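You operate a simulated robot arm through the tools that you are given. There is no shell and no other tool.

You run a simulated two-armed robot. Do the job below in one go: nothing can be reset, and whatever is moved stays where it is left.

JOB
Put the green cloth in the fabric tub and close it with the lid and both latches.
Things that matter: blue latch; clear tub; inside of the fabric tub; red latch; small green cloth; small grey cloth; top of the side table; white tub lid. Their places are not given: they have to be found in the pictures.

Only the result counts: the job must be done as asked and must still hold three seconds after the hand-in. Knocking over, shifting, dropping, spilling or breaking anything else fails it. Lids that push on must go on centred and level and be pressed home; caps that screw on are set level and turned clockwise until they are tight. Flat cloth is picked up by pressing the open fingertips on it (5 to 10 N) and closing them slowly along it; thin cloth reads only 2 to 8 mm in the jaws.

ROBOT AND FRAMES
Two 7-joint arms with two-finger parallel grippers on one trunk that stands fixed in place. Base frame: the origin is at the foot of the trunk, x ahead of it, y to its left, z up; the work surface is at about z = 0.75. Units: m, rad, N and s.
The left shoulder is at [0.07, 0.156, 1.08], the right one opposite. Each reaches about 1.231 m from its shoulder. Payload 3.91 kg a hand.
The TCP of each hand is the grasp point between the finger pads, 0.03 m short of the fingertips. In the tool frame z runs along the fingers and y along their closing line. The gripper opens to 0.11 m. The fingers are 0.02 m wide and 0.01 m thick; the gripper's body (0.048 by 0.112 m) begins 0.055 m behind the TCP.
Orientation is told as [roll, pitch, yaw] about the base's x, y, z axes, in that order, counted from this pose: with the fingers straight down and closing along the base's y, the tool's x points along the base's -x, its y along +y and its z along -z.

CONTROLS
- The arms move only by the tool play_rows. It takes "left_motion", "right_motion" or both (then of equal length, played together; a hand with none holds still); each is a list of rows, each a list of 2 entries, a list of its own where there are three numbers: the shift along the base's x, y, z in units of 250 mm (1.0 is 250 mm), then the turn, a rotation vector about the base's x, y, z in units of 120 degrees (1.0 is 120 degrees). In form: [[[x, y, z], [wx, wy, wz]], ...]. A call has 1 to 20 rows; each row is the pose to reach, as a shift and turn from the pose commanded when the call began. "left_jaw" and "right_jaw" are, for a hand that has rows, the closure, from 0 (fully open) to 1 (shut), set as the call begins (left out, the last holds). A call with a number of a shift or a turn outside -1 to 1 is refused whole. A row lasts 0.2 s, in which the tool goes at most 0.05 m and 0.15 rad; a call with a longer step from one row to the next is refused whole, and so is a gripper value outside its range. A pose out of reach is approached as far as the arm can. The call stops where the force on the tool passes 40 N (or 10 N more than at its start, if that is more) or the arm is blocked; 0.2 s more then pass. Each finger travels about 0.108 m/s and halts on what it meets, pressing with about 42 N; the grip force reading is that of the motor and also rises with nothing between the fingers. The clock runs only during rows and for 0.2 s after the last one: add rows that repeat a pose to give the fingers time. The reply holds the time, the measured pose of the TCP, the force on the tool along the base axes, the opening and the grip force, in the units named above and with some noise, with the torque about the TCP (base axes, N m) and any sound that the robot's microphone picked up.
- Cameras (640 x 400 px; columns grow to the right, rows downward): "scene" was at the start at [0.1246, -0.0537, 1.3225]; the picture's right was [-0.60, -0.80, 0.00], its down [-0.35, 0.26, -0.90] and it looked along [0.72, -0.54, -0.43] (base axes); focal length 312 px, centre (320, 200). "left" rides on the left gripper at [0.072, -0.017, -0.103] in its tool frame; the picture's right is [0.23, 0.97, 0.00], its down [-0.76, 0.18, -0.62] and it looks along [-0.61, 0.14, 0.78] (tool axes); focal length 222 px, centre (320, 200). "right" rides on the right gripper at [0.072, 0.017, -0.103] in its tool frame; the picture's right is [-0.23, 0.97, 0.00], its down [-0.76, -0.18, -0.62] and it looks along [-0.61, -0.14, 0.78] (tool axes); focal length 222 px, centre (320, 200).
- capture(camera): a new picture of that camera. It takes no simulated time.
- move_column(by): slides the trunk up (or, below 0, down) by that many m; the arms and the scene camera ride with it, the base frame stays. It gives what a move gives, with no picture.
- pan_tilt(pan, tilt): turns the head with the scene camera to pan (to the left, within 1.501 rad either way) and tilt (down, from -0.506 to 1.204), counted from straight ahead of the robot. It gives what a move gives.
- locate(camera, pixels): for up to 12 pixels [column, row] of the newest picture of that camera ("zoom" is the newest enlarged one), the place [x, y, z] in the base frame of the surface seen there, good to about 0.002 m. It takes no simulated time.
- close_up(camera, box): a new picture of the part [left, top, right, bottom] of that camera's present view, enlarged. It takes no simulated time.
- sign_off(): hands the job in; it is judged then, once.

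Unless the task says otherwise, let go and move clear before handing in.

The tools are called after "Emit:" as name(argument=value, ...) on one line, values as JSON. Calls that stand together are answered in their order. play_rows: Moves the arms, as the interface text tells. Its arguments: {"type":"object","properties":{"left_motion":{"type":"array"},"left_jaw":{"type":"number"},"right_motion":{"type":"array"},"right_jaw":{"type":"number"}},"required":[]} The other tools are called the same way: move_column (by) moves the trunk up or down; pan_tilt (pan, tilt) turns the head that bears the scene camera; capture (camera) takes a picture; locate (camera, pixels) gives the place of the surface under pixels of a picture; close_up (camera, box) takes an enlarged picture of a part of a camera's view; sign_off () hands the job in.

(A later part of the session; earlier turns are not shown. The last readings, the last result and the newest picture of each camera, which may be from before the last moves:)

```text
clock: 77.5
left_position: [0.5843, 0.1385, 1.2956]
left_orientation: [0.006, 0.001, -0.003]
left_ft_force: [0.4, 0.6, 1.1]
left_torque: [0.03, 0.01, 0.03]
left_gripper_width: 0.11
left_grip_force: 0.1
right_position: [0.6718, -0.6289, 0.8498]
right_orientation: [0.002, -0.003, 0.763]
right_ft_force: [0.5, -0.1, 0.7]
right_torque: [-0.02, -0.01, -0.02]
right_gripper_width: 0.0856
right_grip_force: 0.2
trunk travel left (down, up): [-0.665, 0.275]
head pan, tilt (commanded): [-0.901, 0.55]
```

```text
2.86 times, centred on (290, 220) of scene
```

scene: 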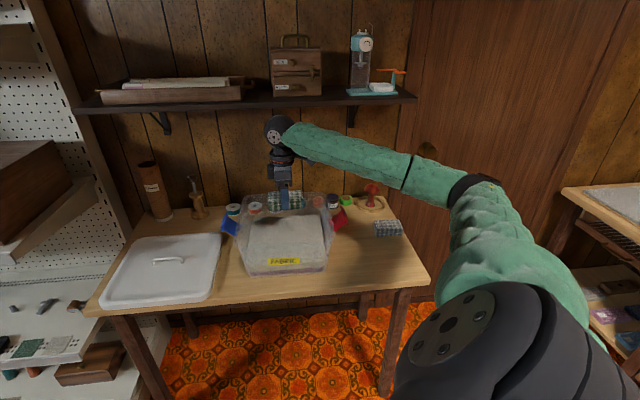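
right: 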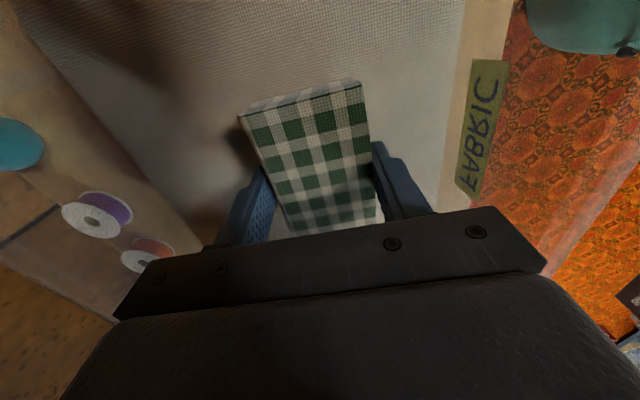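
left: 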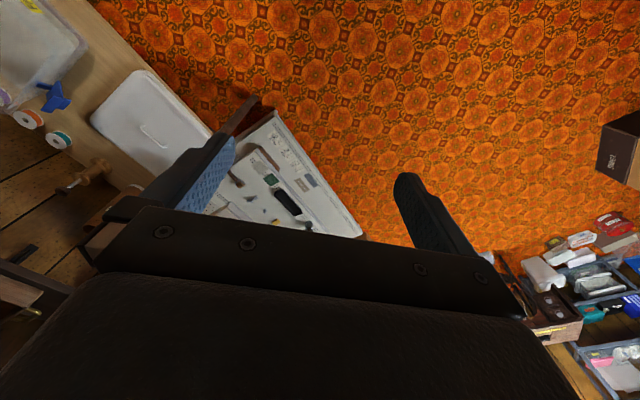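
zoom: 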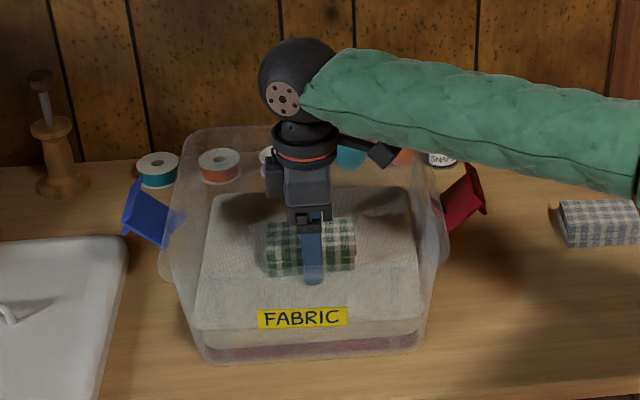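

The cloth rests on the fabric and the jaws are open. I'll raise the hand straight up out of the tub.

Emit:
play_rows(right_motion=[[[0, 0, 0.05], [0, 0, 0]], [[0, 0, 0.12], [0, 0, 0]], [[0, 0, 0.2], [0, 0, 0]], [[0, 0, 0.32], [0, 0, 0]], [[0, 0, 0.46], [0, 0, 0]], [[0, 0, 0.6], [0, 0, 0]], [[0, 0, 0.76], [0, 0, 0]], [[0, 0, 0.76], [0, 0, 0]]])

Emit:
capture(camera="right")

Emit:
close_up(camera="scene", box=[210, 150, 370, 290])

```text
clock: 79.3
left_position: [0.5852, 0.1378, 1.2964]
left_orientation: [0.008, 0.002, -0.001]
left_ft_force: [1.2, 0.0, -0.3]
left_torque: [-0.01, 0.01, 0.0]
left_gripper_width: 0.1101
left_grip_force: 0.1
right_position: [0.6718, -0.63, 1.0404]
right_orientation: [0.005, -0.003, 0.763]
right_ft_force: [0.3, 0.0, -1.1]
right_torque: [0.03, -0.01, 0.02]
right_gripper_width: 0.086
right_grip_force: 0.1
trunk travel left (down, up): [-0.665, 0.275]
head pan, tilt (commanded): [-0.901, 0.55]
```

```text
taken
```

right: 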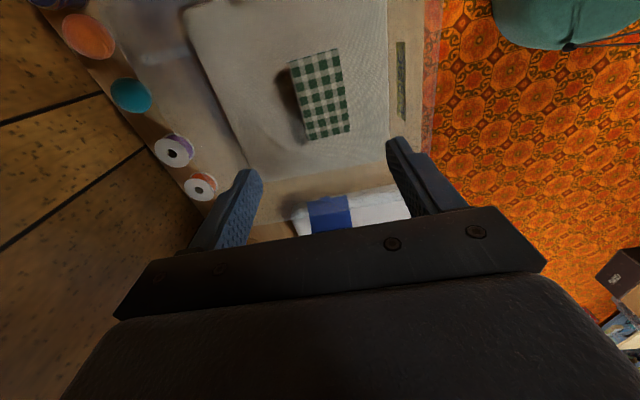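

```text
2.86 times, centred on (290, 220) of scene
```

zoom: 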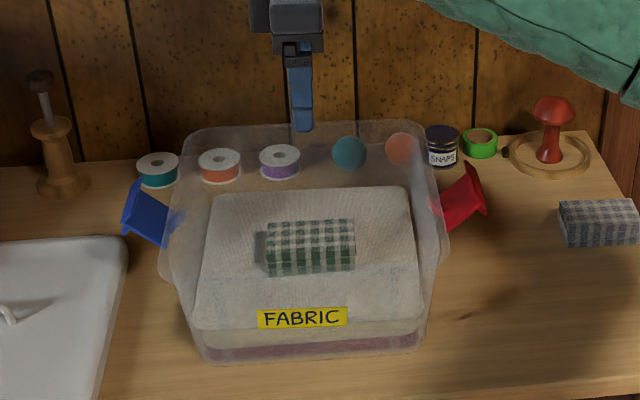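

The green cloth lies in the tub at (310,247) of the zoom, and nothing else was disturbed. Now I'll find the tub's rim precisely for putting the lid back.

Emit:
close_up(camera="scene", box=[245, 185, 345, 255])

Emit:
close_up(camera="right", box=[150, 0, 450, 240])

```text
5.71 times, centred on (295, 220) of scene
```

zoom: 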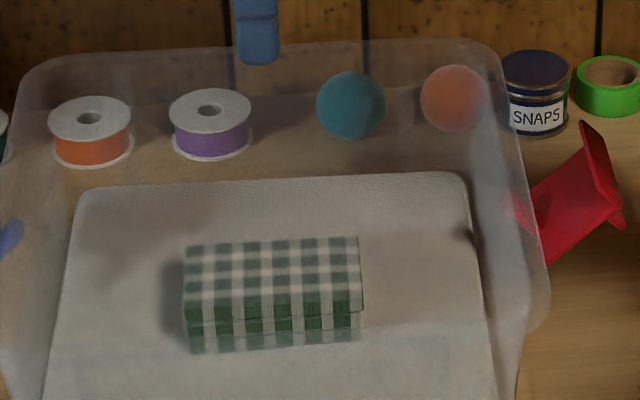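

```text
1.67 times, centred on (300, 120) of right
```

zoom: 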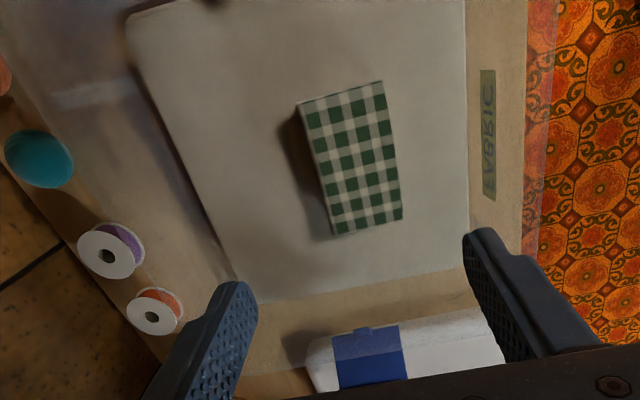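

The clear rim is faint, but some points on it did register earlier (z≈0.8944). I'll probe the rim's corners in tighter enlarged views.

Emit:
close_up(camera="scene", box=[315, 180, 355, 240])

Emit:
locate(camera="zoom", pixels=[[360, 300], [365, 320], [375, 340], [350, 250], [340, 200], [330, 150], [320, 120], [370, 305], [355, 330], [345, 310], [335, 290], [380, 320]])

```text
6.67 times, centred on (335, 210) of scene
```

zoom: 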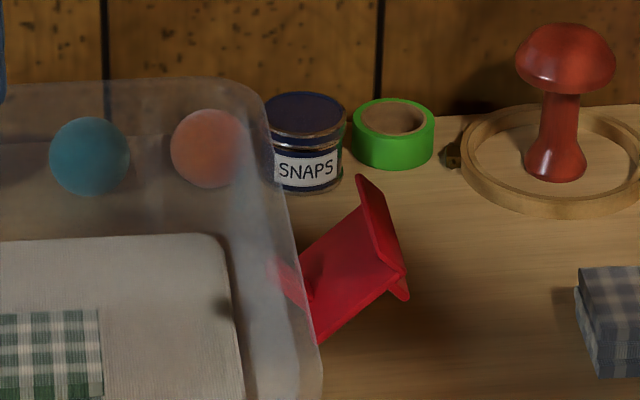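

```text
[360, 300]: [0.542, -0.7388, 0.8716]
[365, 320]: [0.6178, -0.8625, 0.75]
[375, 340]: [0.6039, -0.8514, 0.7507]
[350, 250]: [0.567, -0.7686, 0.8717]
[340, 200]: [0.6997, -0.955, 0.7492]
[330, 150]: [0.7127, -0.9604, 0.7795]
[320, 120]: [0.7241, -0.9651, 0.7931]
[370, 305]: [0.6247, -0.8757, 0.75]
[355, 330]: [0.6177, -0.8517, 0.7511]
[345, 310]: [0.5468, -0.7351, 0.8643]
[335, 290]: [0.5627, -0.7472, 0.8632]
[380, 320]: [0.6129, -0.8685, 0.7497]
```

The rim's right edge runs from about (262,100) to (320,375) in this zoom. I'll probe points along it.

Emit:
locate(camera="zoom", pixels=[[258, 100], [264, 130], [272, 165], [280, 200], [288, 235], [296, 265], [312, 335], [318, 365], [310, 350], [255, 130], [270, 230], [290, 320]])

Emit:
close_up(camera="scene", box=[255, 185, 285, 205])

Emit:
close_up(camera="scene", box=[250, 225, 350, 285])

```text
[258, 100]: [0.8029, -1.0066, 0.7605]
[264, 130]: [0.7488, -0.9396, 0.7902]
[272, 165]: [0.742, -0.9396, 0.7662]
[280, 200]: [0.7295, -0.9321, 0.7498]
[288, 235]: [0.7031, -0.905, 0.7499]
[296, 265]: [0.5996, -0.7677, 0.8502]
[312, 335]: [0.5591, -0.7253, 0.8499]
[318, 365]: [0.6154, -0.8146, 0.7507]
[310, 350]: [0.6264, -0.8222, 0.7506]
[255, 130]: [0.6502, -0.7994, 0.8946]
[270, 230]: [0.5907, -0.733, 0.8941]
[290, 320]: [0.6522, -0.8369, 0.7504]
```

```text
16.00 times, centred on (270, 195) of scene
```

zoom: 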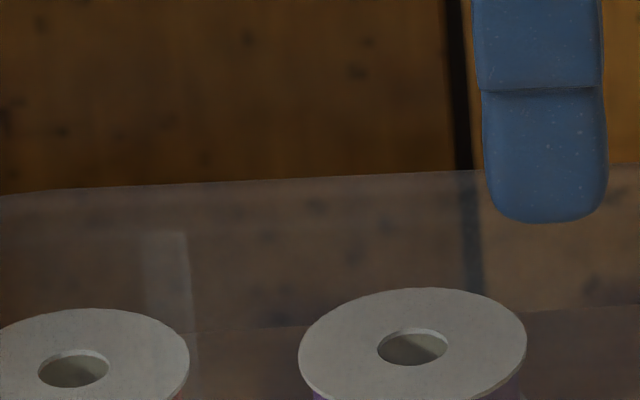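

```text
6.40 times, centred on (300, 255) of scene
```

zoom: 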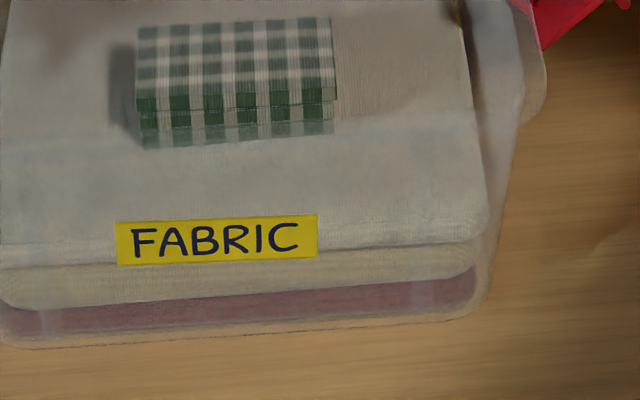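

Some rim points do register (z≈0.8945). I'll move the right hand up and back a little so its camera sees the whole tub opening from above.

Emit:
play_rows(right_motion=[[[-0.1, -0.05, 0.06], [0, 0, 0]], [[-0.2, -0.1, 0.12], [0, 0, 0]], [[-0.28, -0.14, 0.2], [0, 0, 0]], [[-0.28, -0.14, 0.2], [0, 0, 0]]], right_jaw=0.0)

Emit:
capture(camera="right")

Emit:
close_up(camera="right", box=[150, 0, 450, 230])

```text
clock: 80.3
left_position: [0.584, 0.1369, 1.2958]
left_orientation: [0.007, 0.002, -0.002]
left_ft_force: [-0.1, -0.4, 0.1]
left_torque: [0.01, 0.01, 0.05]
left_gripper_width: 0.1099
left_grip_force: 0.0
right_position: [0.6006, -0.6658, 1.0882]
right_orientation: [0.003, -0.002, 0.765]
right_ft_force: [0.2, -0.2, 0.2]
right_torque: [-0.02, 0.04, -0.02]
right_gripper_width: 0.1098
right_grip_force: 0.2
trunk travel left (down, up): [-0.665, 0.275]
head pan, tilt (commanded): [-0.901, 0.55]
```

```text
taken
```

right: 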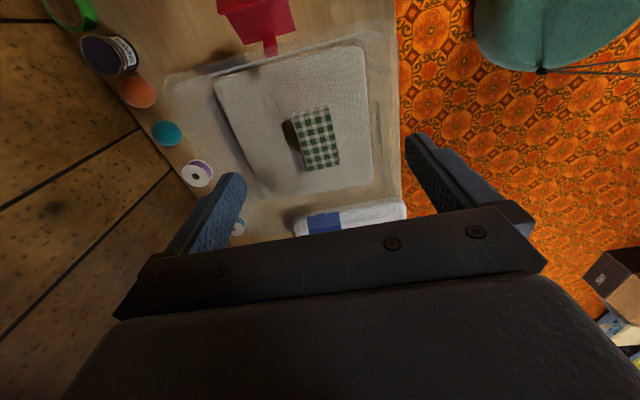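

```text
1.74 times, centred on (300, 115) of right
```

zoom: 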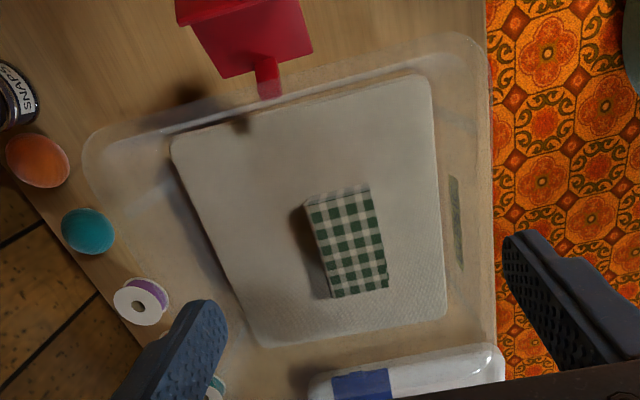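

The rim is visible now: its red-side edge runs (95,130)–(470,32) and its front edge near column 492 of the zoom. I'll enlarge parts of it and probe.

Emit:
close_up(camera="right", box=[340, 5, 410, 55])

Emit:
locate(camera="zoom", pixels=[[100, 115], [200, 90], [300, 65], [100, 135], [200, 110], [300, 95], [400, 120], [500, 200], [515, 250], [520, 320], [490, 250], [470, 200]])

Emit:
close_up(camera="right", box=[155, 55, 225, 105])

```text
8.00 times, centred on (375, 30) of right
```

zoom: 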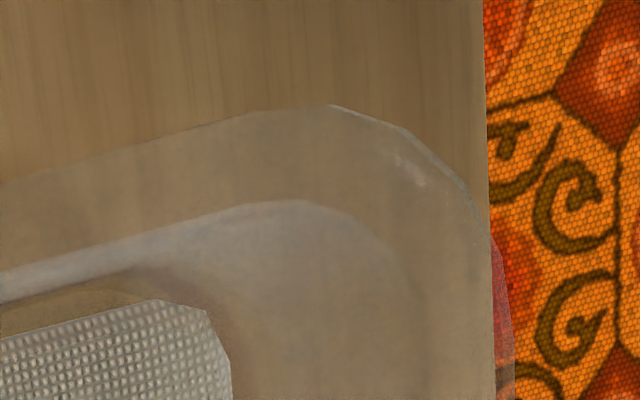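

```text
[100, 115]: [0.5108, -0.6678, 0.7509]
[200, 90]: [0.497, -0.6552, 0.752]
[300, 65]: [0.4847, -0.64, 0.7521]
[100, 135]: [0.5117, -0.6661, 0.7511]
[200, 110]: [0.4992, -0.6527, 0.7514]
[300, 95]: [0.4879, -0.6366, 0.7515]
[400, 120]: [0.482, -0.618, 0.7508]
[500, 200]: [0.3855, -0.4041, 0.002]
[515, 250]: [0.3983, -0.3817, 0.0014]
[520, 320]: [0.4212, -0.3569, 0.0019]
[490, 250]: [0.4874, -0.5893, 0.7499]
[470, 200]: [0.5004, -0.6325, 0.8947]
```

```text
8.00 times, centred on (190, 80) of right
```

zoom: 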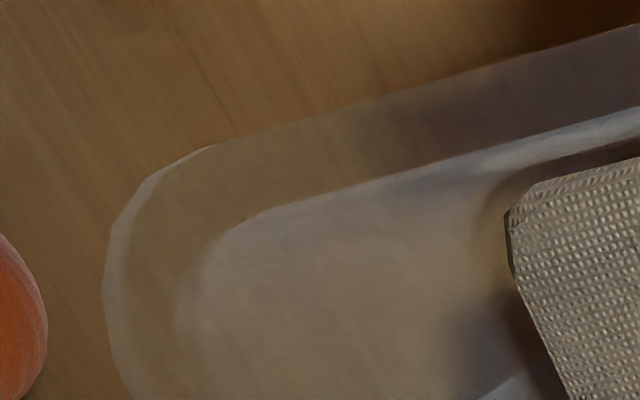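

The flange of the tub shows clearly here. From these outlines the tub is turned about 1.6–1.8° and I'll now look at the back, front and blue-side edges the same way.

Emit:
close_up(camera="right", box=[165, 90, 235, 190])

Emit:
close_up(camera="right", box=[370, 60, 420, 140])

Emit:
close_up(camera="right", box=[230, 185, 410, 245])

```text
4.00 times, centred on (200, 140) of right
```

zoom: 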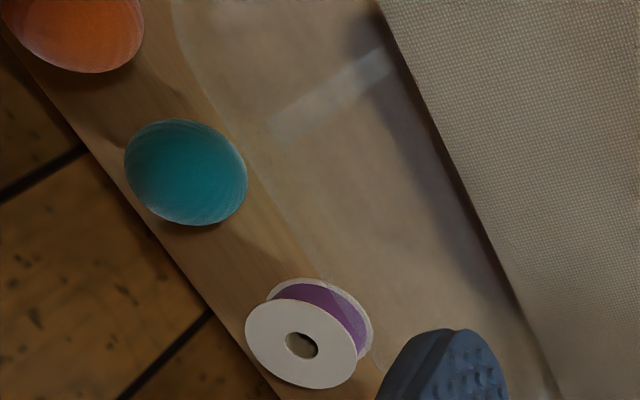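

```text
5.00 times, centred on (395, 100) of right
```

zoom: 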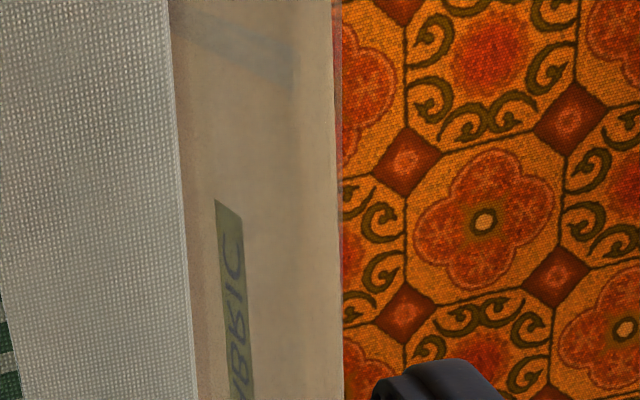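

```text
3.56 times, centred on (320, 215) of right
```

zoom: 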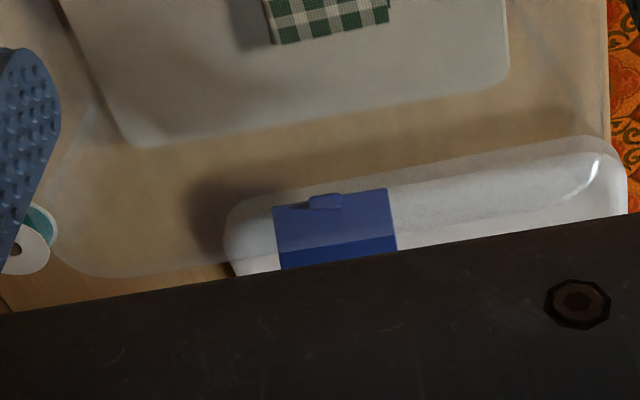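

The front edge lies at +98 mm and the back edge at −193 mm across from the hand's line, so the tub's flange is about 0.291 m deep. I still need its blue-side edge, so I'll enlarge that part.

Emit:
close_up(camera="right", box=[340, 200, 410, 240])

Emit:
close_up(camera="right", box=[240, 205, 310, 250])

```text
9.14 times, centred on (375, 220) of right
```

zoom: 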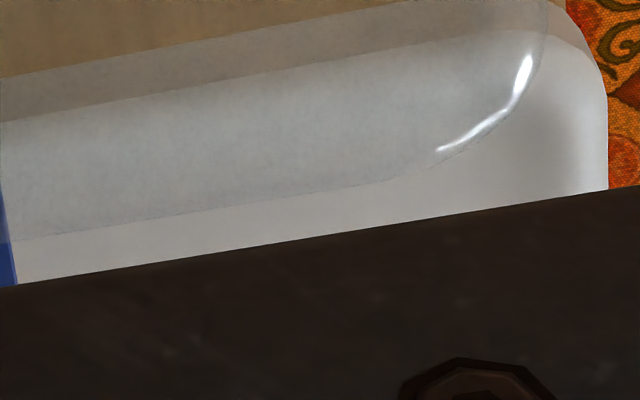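

```text
8.89 times, centred on (275, 228) of right
```

zoom: 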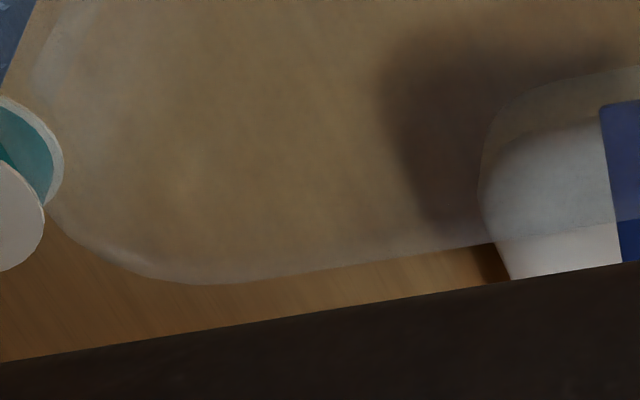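

The blue-side edge is at −227 mm and the red-side edge at +63 mm in the hand's frame. To remove camera rounding errors I'll get measured ray points right beside these edges.

Emit:
locate(camera="right", pixels=[[351.25, 22.5], [366.25, 18.2], [230, 56.8], [187.5, 68.6], [172.5, 117.5], [186, 141.25], [400.4, 64], [400.4, 108], [378.3, 219.8], [345.5, 225], [293, 234], [270.5, 238]])

```text
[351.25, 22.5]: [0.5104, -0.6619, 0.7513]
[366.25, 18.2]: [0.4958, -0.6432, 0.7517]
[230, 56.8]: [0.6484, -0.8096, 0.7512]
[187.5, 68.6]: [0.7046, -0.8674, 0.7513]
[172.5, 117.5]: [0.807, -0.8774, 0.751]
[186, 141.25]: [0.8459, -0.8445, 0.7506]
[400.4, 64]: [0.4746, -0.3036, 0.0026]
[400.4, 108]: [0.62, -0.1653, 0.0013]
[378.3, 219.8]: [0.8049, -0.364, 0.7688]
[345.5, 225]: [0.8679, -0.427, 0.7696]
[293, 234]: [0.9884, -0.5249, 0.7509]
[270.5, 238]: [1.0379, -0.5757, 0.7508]
```

From all four edges the tub's centre is now about 3.5 mm toward blue and 4.5 mm back of where it was, turned by about −1.4°. Now I'll take the right hand back over to the lid.

Emit:
play_rows(right_motion=[[[0.108, 0.104, 0], [0, 0, 0]], [[0.217, 0.208, 0], [0, 0, 0]], [[0.326, 0.312, 0], [0, 0, 0]], [[0.434, 0.417, 0], [0, 0, 0]], [[0.543, 0.521, 0], [0, 0, 0]], [[0.652, 0.625, 0], [0, 0, 0]]])

Emit:
play_rows(right_motion=[[[0.108, 0.104, 0], [0, 0, 0]], [[0.217, 0.208, 0], [0, 0, 0]], [[0.326, 0.312, 0], [0, 0, 0]], [[0.434, 0.417, 0], [0, 0, 0]], [[0.543, 0.521, 0], [0, 0, 0]], [[0.652, 0.625, 0], [0, 0, 0]], [[0.652, 0.625, 0], [0, 0, 0]]])

Emit:
capture(camera="scene")

Emit:
capture(camera="right")

```text
clock: 81.7
left_position: [0.5855, 0.1379, 1.2948]
left_orientation: [0.005, 0.001, -0.002]
left_ft_force: [-0.2, 0.0, 0.0]
left_torque: [0.01, 0.02, 0.01]
left_gripper_width: 0.1099
left_grip_force: 0.1
right_position: [0.7653, -0.5104, 1.0901]
right_orientation: [0.003, 0.002, 0.763]
right_ft_force: [-1.0, 0.6, -0.1]
right_torque: [0.02, 0.02, -0.03]
right_gripper_width: 0.1102
right_grip_force: 0.1
trunk travel left (down, up): [-0.665, 0.275]
head pan, tilt (commanded): [-0.901, 0.55]
```

```text
clock: 83.3
left_position: [0.5832, 0.1383, 1.2961]
left_orientation: [0.007, 0.001, -0.001]
left_ft_force: [-0.5, -0.2, 0.3]
left_torque: [0.02, -0.04, -0.03]
left_gripper_width: 0.1101
left_grip_force: 0.1
right_position: [0.928, -0.354, 1.0897]
right_orientation: [0.002, -0.002, 0.762]
right_ft_force: [-0.3, 0.0, -0.7]
right_torque: [-0.02, -0.02, 0.01]
right_gripper_width: 0.1098
right_grip_force: 0.1
trunk travel left (down, up): [-0.665, 0.275]
head pan, tilt (commanded): [-0.901, 0.55]
```

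```text
taken
```

scene: 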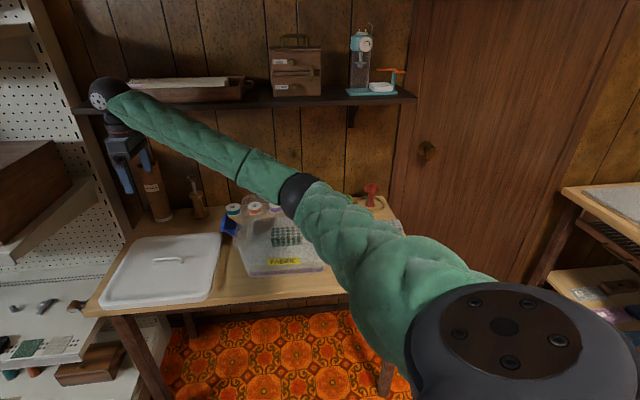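

```text
taken
```

right: 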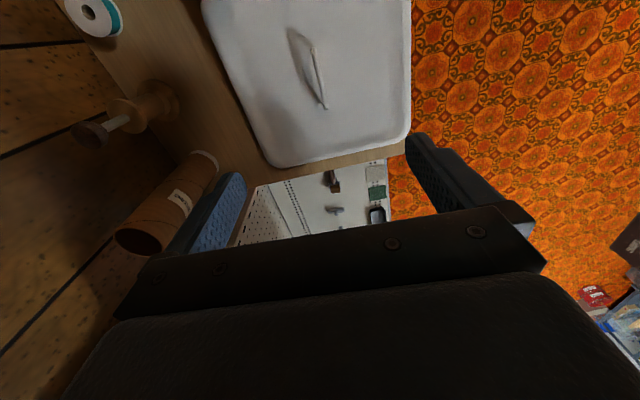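

I'll raise the trunk 0.1 m for elbow room, then put the hand in the same place relative to the lid as it had to the tub, so that the two measurements compare directly.

Emit:
move_column(by=0.1)

Emit:
play_rows(right_motion=[[[-0.07, -0.015, -0.1], [0, 0, 0]], [[-0.14, -0.03, -0.22], [0, 0, 0]], [[-0.21, -0.045, -0.34], [0, 0, 0]], [[-0.28, -0.06, -0.46], [0, 0, 0]], [[-0.35, -0.075, -0.58], [0, 0, 0]], [[-0.372, -0.077, -0.7], [0, 0, 0]], [[-0.372, -0.077, -0.82], [0, 0, 0]], [[-0.372, -0.077, -0.91], [0, 0, 0]], [[-0.372, -0.077, -0.91], [0, 0, 0]]])

Emit:
capture(camera="right")

Emit:
capture(camera="scene")

```text
clock: 84.7
left_position: [0.5839, 0.1381, 1.3952]
left_orientation: [0.005, 0.002, 0.0]
left_ft_force: [-0.4, -0.1, -0.1]
left_torque: [0.02, 0.02, -0.01]
left_gripper_width: 0.11
left_grip_force: 0.1
right_position: [0.9302, -0.3532, 1.1888]
right_orientation: [0.004, 0.0, 0.763]
right_ft_force: [0.5, -0.3, 0.0]
right_torque: [-0.01, 0.0, -0.01]
right_gripper_width: 0.1102
right_grip_force: 0.1
trunk travel left (down, up): [-0.765, 0.175]
head pan, tilt (commanded): [-0.901, 0.55]
```

```text
clock: 86.7
left_position: [0.5829, 0.1374, 1.3964]
left_orientation: [0.005, 0.002, -0.003]
left_ft_force: [-0.1, 0.1, -1.6]
left_torque: [0.02, 0.01, -0.02]
left_gripper_width: 0.1101
left_grip_force: 0.1
right_position: [0.835, -0.3743, 0.9605]
right_orientation: [0.003, -0.002, 0.762]
right_ft_force: [0.6, 0.2, -0.7]
right_torque: [0.02, -0.01, -0.02]
right_gripper_width: 0.11
right_grip_force: 0.0
trunk travel left (down, up): [-0.765, 0.175]
head pan, tilt (commanded): [-0.901, 0.55]
```

```text
taken
```

right: 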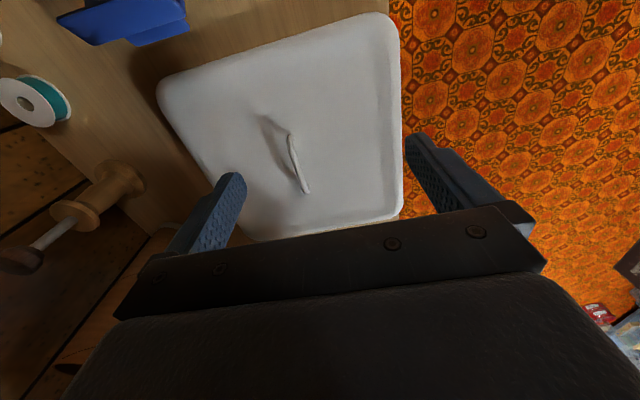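

```text
taken
```

scene: 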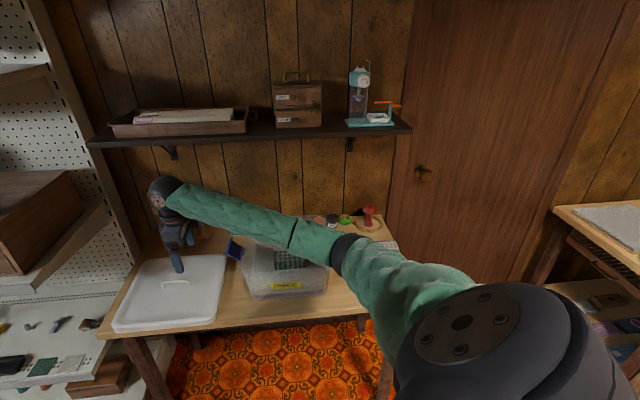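

The lid now appears almost exactly where the tub's flange appeared before. I'll enlarge the same edge regions to compare pixel positions.

Emit:
close_up(camera="right", box=[340, 5, 410, 55])

Emit:
close_up(camera="right", box=[155, 55, 225, 105])

Emit:
close_up(camera="right", box=[165, 90, 235, 190])

Emit:
close_up(camera="right", box=[370, 60, 420, 140])

Emit:
close_up(camera="right", box=[340, 200, 410, 240])

Emit:
close_up(camera="right", box=[240, 205, 310, 250])

```text
8.00 times, centred on (375, 30) of right
```

zoom: 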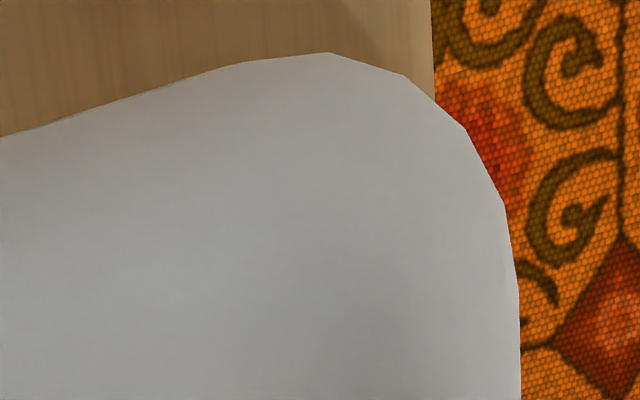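

```text
8.00 times, centred on (190, 80) of right
```

zoom: 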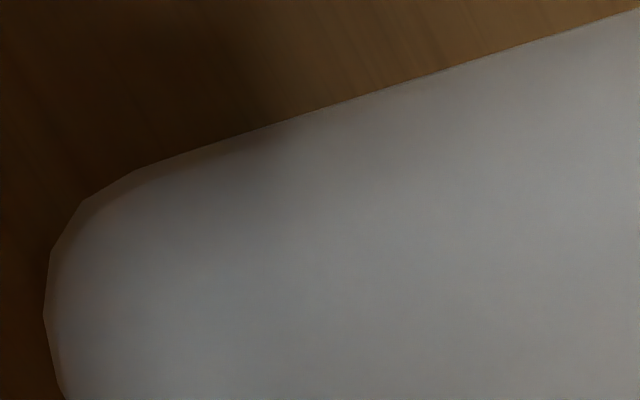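

```text
4.00 times, centred on (200, 140) of right
```

zoom: 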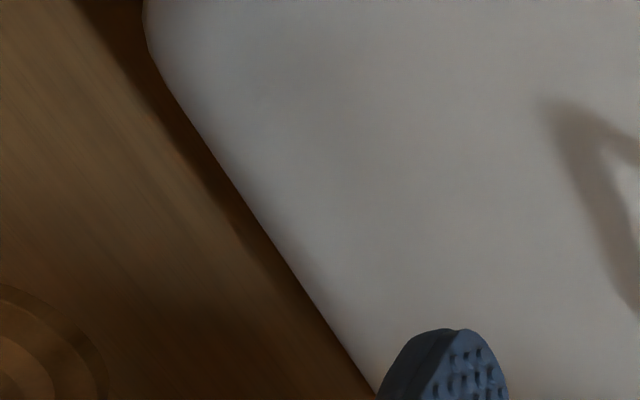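

```text
5.00 times, centred on (395, 100) of right
```

zoom: 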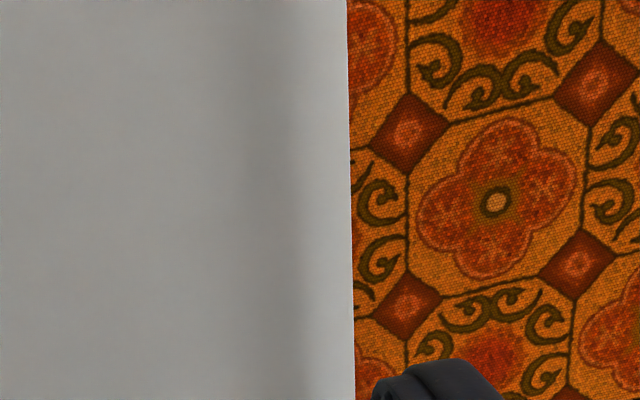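

```text
9.14 times, centred on (375, 220) of right
```

zoom: 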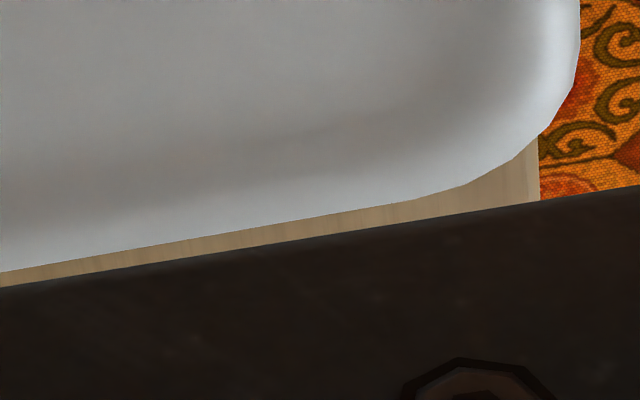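

```text
8.89 times, centred on (275, 228) of right
```

zoom: 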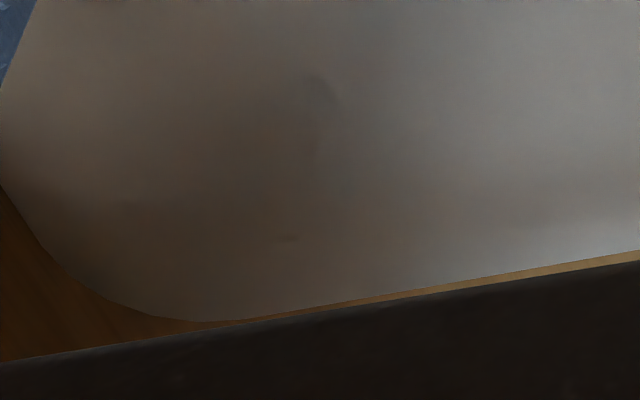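

Comparing the two sets of edges in the same view: the lid must move by (−0.2385, −0.2932) m and turn by about −1.2° from where it lies to sit centred on the tub. I'll go back over the handle at the exact pose where I released it.

Emit:
play_rows(right_motion=[[[0.12, 0.027, 0], [0, 0, 0.003]], [[0.24, 0.054, 0], [0, 0, 0.006]], [[0.3656, 0.081, -0.04], [0, 0, 0.0084]], [[0.3656, 0.081, -0.16], [0, 0, 0.0084]], [[0.3656, 0.081, -0.28], [0, 0, 0.0084]], [[0.3656, 0.081, -0.38], [0, 0, 0.0084]], [[0.3656, 0.081, -0.44], [0, 0, 0.0084]], [[0.3656, 0.081, -0.44], [0, 0, 0.0084]]], right_jaw=0.5)

Emit:
close_up(camera="right", box=[220, 60, 420, 230])

```text
clock: 88.5
left_position: [0.5832, 0.1383, 1.3951]
left_orientation: [0.004, 0.001, -0.002]
left_ft_force: [0.5, 0.2, 0.9]
left_torque: [-0.02, 0.01, 0.03]
left_gripper_width: 0.1101
left_grip_force: 0.1
right_position: [0.9289, -0.3534, 0.8519]
right_orientation: [0.002, -0.004, 0.78]
right_ft_force: [1.2, 0.9, -0.4]
right_torque: [-0.03, 0.0, -0.04]
right_gripper_width: 0.0551
right_grip_force: 0.1
trunk travel left (down, up): [-0.765, 0.175]
head pan, tilt (commanded): [-0.901, 0.55]
```

```text
2.35 times, centred on (320, 145) of right
```

zoom: 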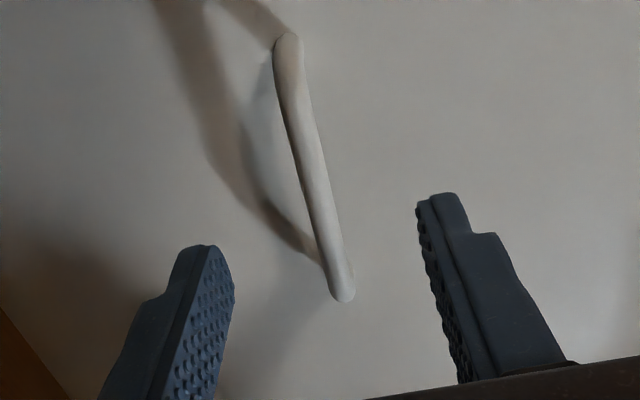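

The hand is over the bar, a few millimetres to spare on each side. I'll level it slightly and lower to the grasp height.

Emit:
play_rows(right_motion=[[[-0.004, 0, -0.07], [-0.0017, -0.0003, 0]], [[-0.004, 0, -0.14], [-0.0017, -0.0003, 0]], [[-0.004, 0, -0.198], [-0.0017, -0.0003, 0]], [[-0.004, 0, -0.198], [-0.0017, -0.0003, 0]], [[-0.004, 0, -0.198], [-0.0017, -0.0003, 0]]])

Emit:
play_rows(right_motion=[[[0, 0, 0], [0, 0, 0]]])

Emit:
close_up(camera="right", box=[220, 60, 420, 230])

```text
clock: 89.7
left_position: [0.5843, 0.138, 1.3951]
left_orientation: [0.006, -0.001, -0.001]
left_ft_force: [0.5, -0.3, 0.2]
left_torque: [0.03, 0.03, 0.01]
left_gripper_width: 0.1099
left_grip_force: 0.1
right_position: [0.9268, -0.3521, 0.803]
right_orientation: [-0.001, 0.0, 0.781]
right_ft_force: [-0.1, 0.2, -0.1]
right_torque: [0.04, 0.0, -0.02]
right_gripper_width: 0.0551
right_grip_force: 0.2
trunk travel left (down, up): [-0.765, 0.175]
head pan, tilt (commanded): [-0.901, 0.55]
```

```text
clock: 90.1
left_position: [0.5839, 0.1379, 1.3962]
left_orientation: [0.005, 0.0, -0.003]
left_ft_force: [0.1, 0.4, -0.2]
left_torque: [-0.03, 0.02, 0.01]
left_gripper_width: 0.1103
left_grip_force: 0.1
right_position: [0.9261, -0.3532, 0.8025]
right_orientation: [-0.002, 0.0, 0.781]
right_ft_force: [0.7, 0.7, 1.1]
right_torque: [-0.03, -0.01, -0.03]
right_gripper_width: 0.0552
right_grip_force: 0.0
trunk travel left (down, up): [-0.765, 0.175]
head pan, tilt (commanded): [-0.901, 0.55]
```

```text
2.35 times, centred on (320, 145) of right
```

zoom: 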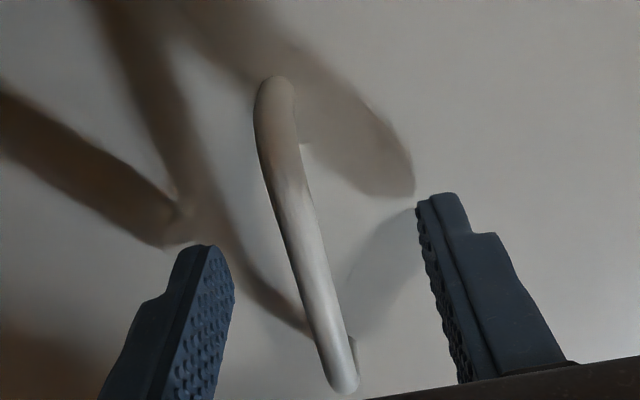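

The pose matches the release pose. I'll close on the bar and lift.

Emit:
play_rows(right_motion=[[[0, 0, 0], [0, 0, 0]], [[0, 0, 0], [0, 0, 0]], [[0, 0, 0], [0, 0, 0]], [[0, 0, 0], [0, 0, 0]]], right_jaw=1.0)

Emit:
play_rows(right_motion=[[[0, 0, 0.06], [0, 0, 0]], [[0, 0, 0.14], [0, 0, 0]], [[0, 0, 0.26], [0, 0, 0]], [[0, 0, 0.4], [0, 0, 0]], [[0, 0, 0.55], [0, 0, 0]], [[0, 0, 0.7], [0, 0, 0]], [[0, 0, 0.85], [0, 0, 0]], [[0, 0, 1.0], [0, 0, 0]], [[0, 0, 1.0], [0, 0, 0]]])

Emit:
capture(camera="scene")

```text
clock: 91.1
left_position: [0.5853, 0.1392, 1.395]
left_orientation: [0.005, -0.001, -0.002]
left_ft_force: [-0.8, -0.1, 0.5]
left_torque: [0.01, -0.03, 0.04]
left_gripper_width: 0.1102
left_grip_force: 0.0
right_position: [0.9253, -0.3525, 0.8047]
right_orientation: [0.001, -0.001, 0.782]
right_ft_force: [1.1, 0.2, 0.8]
right_torque: [-0.04, 0.04, -0.06]
right_gripper_width: 0.0084
right_grip_force: 42.1
trunk travel left (down, up): [-0.765, 0.175]
head pan, tilt (commanded): [-0.901, 0.55]
```

```text
clock: 93.1
left_position: [0.5848, 0.1378, 1.3959]
left_orientation: [0.008, 0.002, -0.002]
left_ft_force: [0.4, 0.5, -0.7]
left_torque: [0.02, 0.0, -0.01]
left_gripper_width: 0.1099
left_grip_force: 0.1
right_position: [0.9272, -0.3522, 1.0512]
right_orientation: [0.0, 0.001, 0.784]
right_ft_force: [-0.2, -0.7, -1.1]
right_torque: [-0.01, -0.02, 0.02]
right_gripper_width: 0.0085
right_grip_force: 41.7
trunk travel left (down, up): [-0.765, 0.175]
head pan, tilt (commanded): [-0.901, 0.55]
```

```text
taken
```

scene: 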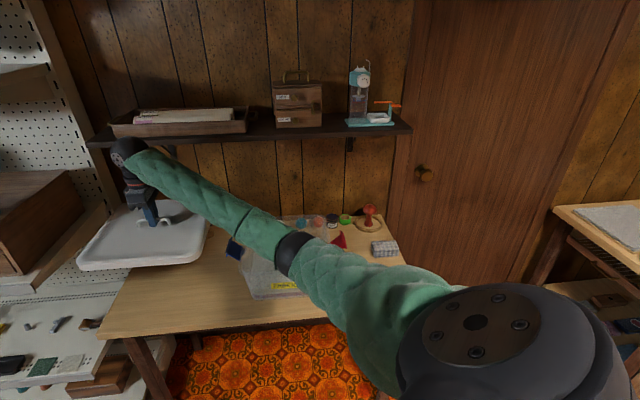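

The lid is up. I'll raise it a bit more and bring the trunk down 0.1 m so that the arm can work over the tub.

Emit:
play_rows(right_motion=[[[0, 0, 0.12], [0, 0, 0]], [[0, 0, 0.24], [0, 0, 0]], [[0, 0, 0.36], [0, 0, 0]], [[0, 0, 0.36], [0, 0, 0]]])

Emit:
move_column(by=-0.1)

Emit:
play_rows(right_motion=[[[-0.095, -0.117, 0], [0, 0, -0.001]], [[-0.19, -0.234, 0], [0, 0, -0.002]], [[-0.286, -0.352, 0], [0, 0, -0.003]], [[-0.381, -0.469, 0], [0, 0, -0.004]], [[-0.477, -0.586, 0], [0, 0, -0.005]], [[-0.572, -0.703, 0], [0, 0, -0.006]], [[-0.572, -0.703, 0], [0, 0, -0.006]]])

Emit:
capture(camera="scene")

```text
clock: 94.1
left_position: [0.5856, 0.138, 1.3968]
left_orientation: [0.006, 0.001, -0.001]
left_ft_force: [0.2, 0.1, 0.0]
left_torque: [0.0, -0.01, 0.02]
left_gripper_width: 0.11
left_grip_force: 0.1
right_position: [0.9278, -0.3525, 1.1406]
right_orientation: [0.0, -0.001, 0.78]
right_ft_force: [-0.7, -0.1, -2.6]
right_torque: [-0.05, -0.01, -0.01]
right_gripper_width: 0.0085
right_grip_force: 41.7
trunk travel left (down, up): [-0.765, 0.175]
head pan, tilt (commanded): [-0.901, 0.55]
```

```text
clock: 95.4
left_position: [0.5832, 0.1385, 1.2965]
left_orientation: [0.005, -0.001, -0.001]
left_ft_force: [0.7, 0.3, 0.2]
left_torque: [0.02, 0.0, 0.0]
left_gripper_width: 0.11
left_grip_force: 0.1
right_position: [0.9277, -0.3513, 1.0415]
right_orientation: [-0.002, -0.001, 0.781]
right_ft_force: [0.7, 0.3, -1.4]
right_torque: [0.01, 0.0, 0.01]
right_gripper_width: 0.0083
right_grip_force: 42.3
trunk travel left (down, up): [-0.665, 0.275]
head pan, tilt (commanded): [-0.901, 0.55]
```

```text
clock: 97.0
left_position: [0.5851, 0.1392, 1.2956]
left_orientation: [0.005, 0.002, -0.001]
left_ft_force: [0.3, -1.0, -0.5]
left_torque: [0.0, -0.02, 0.02]
left_gripper_width: 0.1101
left_grip_force: 0.1
right_position: [0.7834, -0.5257, 1.0415]
right_orientation: [0.0, 0.002, 0.769]
right_ft_force: [-0.4, 0.5, -1.8]
right_torque: [0.0, 0.02, 0.01]
right_gripper_width: 0.0084
right_grip_force: 41.7
trunk travel left (down, up): [-0.665, 0.275]
head pan, tilt (commanded): [-0.901, 0.55]
```

```text
taken
```

scene: 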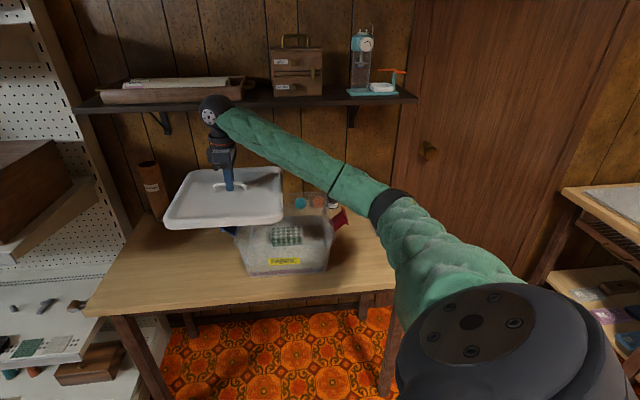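

The lid is on its way over the tub. I'll bring it above its place, at (0.688,-0.6455) with yaw 0.759, staying about 6 cm above the rim.

Emit:
play_rows(right_motion=[[[-0.1, -0.12, 0], [0, 0, -0.001]], [[-0.2, -0.24, 0], [0, 0, -0.002]], [[-0.3, -0.36, 0], [0, 0, -0.003]], [[-0.382, -0.4696, 0], [0, 0, -0.0045]], [[-0.382, -0.4696, -0.08], [0, 0, -0.0045]], [[-0.382, -0.4696, -0.16], [0, 0, -0.0045]], [[-0.382, -0.4696, -0.16], [0, 0, -0.0045]]])

Emit:
play_rows(right_motion=[[[0, 0, 0], [0, 0, 0]]])

Emit:
capture(camera="scene")

Emit:
close_up(camera="scene", box=[200, 140, 380, 290])

```text
clock: 98.6
left_position: [0.5828, 0.1383, 1.2959]
left_orientation: [0.006, 0.002, -0.003]
left_ft_force: [-0.7, 0.1, -0.4]
left_torque: [-0.04, 0.01, -0.04]
left_gripper_width: 0.1102
left_grip_force: 0.1
right_position: [0.6872, -0.6439, 1.0011]
right_orientation: [0.001, 0.0, 0.76]
right_ft_force: [0.7, 0.3, -0.5]
right_torque: [-0.06, -0.04, -0.01]
right_gripper_width: 0.0085
right_grip_force: 42.2
trunk travel left (down, up): [-0.665, 0.275]
head pan, tilt (commanded): [-0.901, 0.55]
```

```text
clock: 99.0
left_position: [0.5844, 0.1391, 1.2959]
left_orientation: [0.007, -0.001, -0.002]
left_ft_force: [-0.2, -0.3, -0.4]
left_torque: [-0.02, -0.02, 0.01]
left_gripper_width: 0.1101
left_grip_force: 0.0
right_position: [0.6876, -0.6437, 1.0013]
right_orientation: [0.0, 0.001, 0.76]
right_ft_force: [-0.8, -0.5, -2.1]
right_torque: [0.06, 0.0, 0.01]
right_gripper_width: 0.0085
right_grip_force: 42.3
trunk travel left (down, up): [-0.665, 0.275]
head pan, tilt (commanded): [-0.901, 0.55]
```

```text
taken
```

scene: 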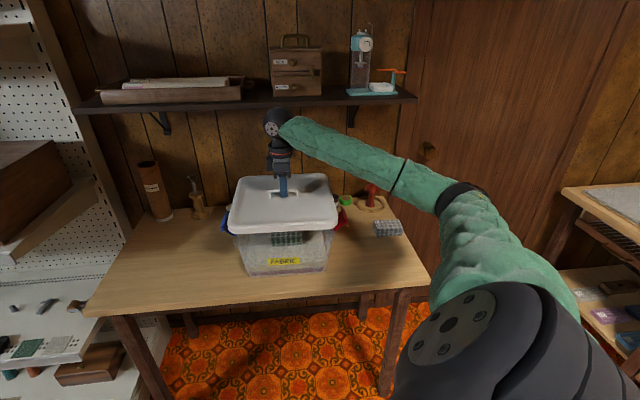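

```text
2.67 times, centred on (290, 215) of scene
```

zoom: 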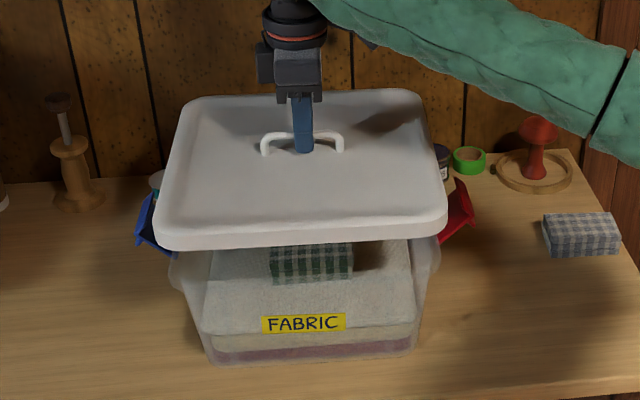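

The reading is 2 mm off the wanted point, so I'll correct that while lowering to about 13 mm above the seated height, then check the overhang on all sides.

Emit:
play_rows(right_motion=[[[0.0036, -0.0068, -0.06], [0, 0, 0]], [[0.0036, -0.0068, -0.12], [0, 0, 0]], [[0.0036, -0.0068, -0.18], [0, 0, 0]], [[0.0036, -0.0068, -0.224], [0, 0, 0]], [[0.0036, -0.0068, -0.224], [0, 0, 0]]])

Emit:
play_rows(right_motion=[[[0, 0, 0], [0, 0, 0]]])

Emit:
close_up(camera="scene", box=[215, 215, 275, 255])

Emit:
close_up(camera="scene", box=[300, 205, 360, 245])

Emit:
close_up(camera="right", box=[130, 0, 450, 230])

```text
clock: 100.2
left_position: [0.5838, 0.1373, 1.2952]
left_orientation: [0.004, -0.001, -0.002]
left_ft_force: [0.0, 0.3, -0.6]
left_torque: [-0.02, 0.01, -0.02]
left_gripper_width: 0.1103
left_grip_force: 0.0
right_position: [0.6897, -0.6473, 0.9445]
right_orientation: [-0.001, 0.001, 0.759]
right_ft_force: [-0.3, 1.4, -1.7]
right_torque: [0.01, 0.02, 0.01]
right_gripper_width: 0.0083
right_grip_force: 42.4
trunk travel left (down, up): [-0.665, 0.275]
head pan, tilt (commanded): [-0.901, 0.55]
```

```text
clock: 100.6
left_position: [0.5836, 0.1379, 1.2963]
left_orientation: [0.007, 0.002, -0.002]
left_ft_force: [0.4, 1.1, -0.3]
left_torque: [0.0, 0.0, -0.02]
left_gripper_width: 0.1098
left_grip_force: 0.2
right_position: [0.6899, -0.6475, 0.9458]
right_orientation: [0.0, 0.0, 0.76]
right_ft_force: [0.1, 0.7, -1.4]
right_torque: [0.01, -0.03, -0.04]
right_gripper_width: 0.0083
right_grip_force: 42.2
trunk travel left (down, up): [-0.665, 0.275]
head pan, tilt (commanded): [-0.901, 0.55]
```

```text
10.00 times, centred on (245, 235) of scene
```

zoom: 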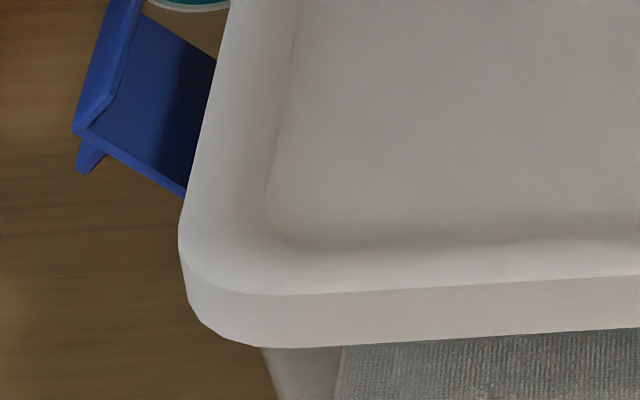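

```text
10.00 times, centred on (330, 225) of scene
```

zoom: 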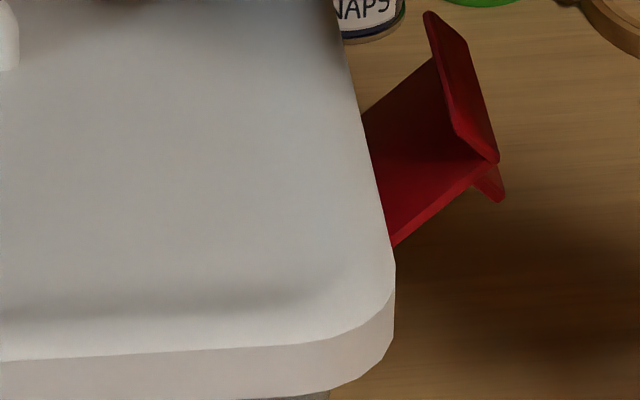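

```text
1.74 times, centred on (290, 115) of right
```

zoom: 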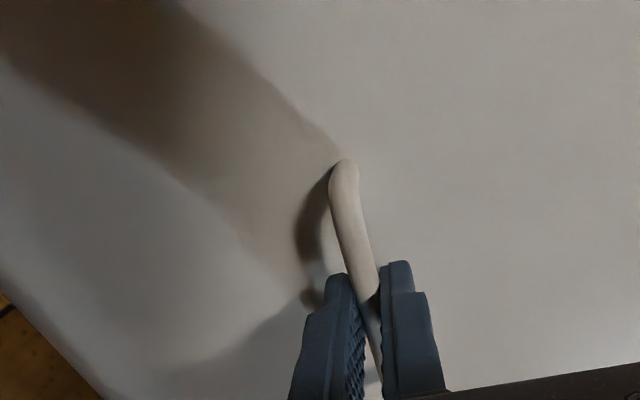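

The readings jitter by about 2 mm, so I'll check against the picture: when seated at the start, the lid's front face stood 20.9 mm ahead of the label. I'll measure that distance and the side overhangs now.

Emit:
close_up(camera="scene", box=[225, 215, 345, 285])

Emit:
locate(camera="zoom", pixels=[[100, 105], [200, 102], [300, 98], [400, 92], [500, 82], [330, 262], [250, 262], [390, 256], [300, 268], [280, 256], [320, 270], [360, 262]])

Emit:
play_rows(right_motion=[[[0, 0, 0], [0, 0, 0]]])

Emit:
play_rows(right_motion=[[[0, 0, 0], [0, 0, 0]]])

```text
5.33 times, centred on (285, 250) of scene
```

zoom: 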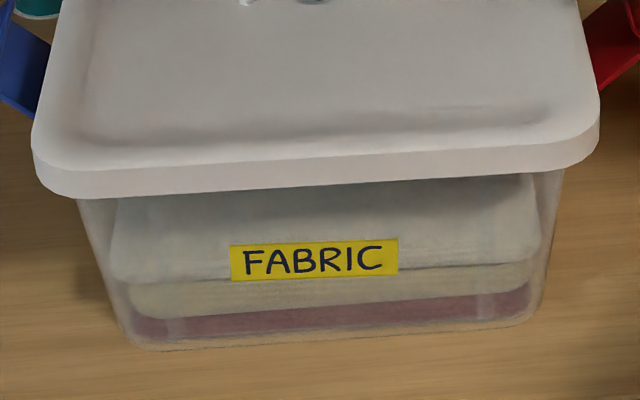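

```text
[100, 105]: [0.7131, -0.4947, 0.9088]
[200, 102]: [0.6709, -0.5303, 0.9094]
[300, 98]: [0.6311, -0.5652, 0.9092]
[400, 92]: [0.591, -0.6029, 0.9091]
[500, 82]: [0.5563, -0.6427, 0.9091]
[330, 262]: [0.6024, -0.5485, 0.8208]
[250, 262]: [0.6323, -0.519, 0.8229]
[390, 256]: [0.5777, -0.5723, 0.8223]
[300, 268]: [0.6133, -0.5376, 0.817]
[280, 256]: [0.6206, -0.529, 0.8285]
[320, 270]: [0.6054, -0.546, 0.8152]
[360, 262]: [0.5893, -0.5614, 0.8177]
```

```text
clock: 101.0
left_position: [0.5833, 0.1373, 1.2972]
left_orientation: [0.007, 0.0, -0.004]
left_ft_force: [-0.2, 0.1, 0.2]
left_torque: [-0.01, -0.02, -0.01]
left_gripper_width: 0.1101
left_grip_force: 0.0
right_position: [0.6895, -0.6473, 0.9448]
right_orientation: [0.002, -0.001, 0.759]
right_ft_force: [0.4, -0.9, -1.0]
right_torque: [0.01, 0.01, 0.02]
right_gripper_width: 0.0086
right_grip_force: 41.9
trunk travel left (down, up): [-0.665, 0.275]
head pan, tilt (commanded): [-0.901, 0.55]
```

```text
clock: 101.4
left_position: [0.5834, 0.138, 1.2971]
left_orientation: [0.007, 0.0, -0.002]
left_ft_force: [-0.1, 0.2, -0.3]
left_torque: [0.05, -0.03, 0.01]
left_gripper_width: 0.11
left_grip_force: 0.0
right_position: [0.6893, -0.6466, 0.9441]
right_orientation: [0.0, -0.001, 0.759]
right_ft_force: [-1.5, -0.5, -0.6]
right_torque: [-0.01, -0.01, -0.01]
right_gripper_width: 0.0085
right_grip_force: 41.9
trunk travel left (down, up): [-0.665, 0.275]
head pan, tilt (commanded): [-0.901, 0.55]
```

I'll measure the lid's front skirt itself (rows 165–190 of this zoom) and its side edges.

Emit:
close_up(camera="scene", box=[225, 215, 345, 285])

Emit:
locate(camera="zoom", pixels=[[130, 183], [200, 182], [270, 178], [340, 173], [410, 168], [480, 162], [200, 175], [270, 170], [340, 166], [410, 160], [60, 175], [575, 145]])

```text
5.33 times, centred on (285, 250) of scene
```

zoom: 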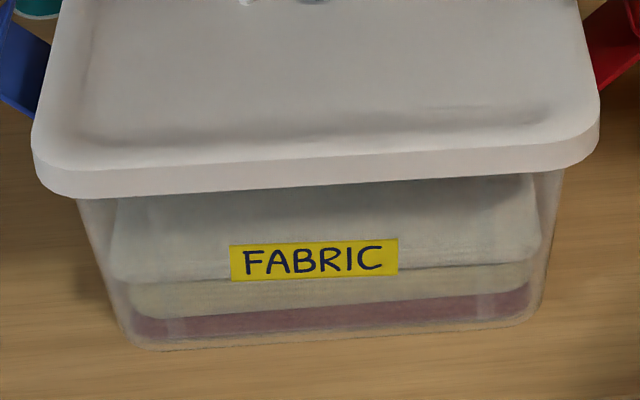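

```text
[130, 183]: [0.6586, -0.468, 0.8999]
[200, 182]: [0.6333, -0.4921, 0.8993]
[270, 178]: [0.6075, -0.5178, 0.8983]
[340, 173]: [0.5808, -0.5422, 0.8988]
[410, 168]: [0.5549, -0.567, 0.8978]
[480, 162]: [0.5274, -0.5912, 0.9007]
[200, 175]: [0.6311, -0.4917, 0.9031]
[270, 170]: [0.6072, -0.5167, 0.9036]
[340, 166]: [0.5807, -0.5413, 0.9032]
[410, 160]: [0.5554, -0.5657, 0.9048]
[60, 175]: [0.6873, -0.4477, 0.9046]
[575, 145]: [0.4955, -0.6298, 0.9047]
```

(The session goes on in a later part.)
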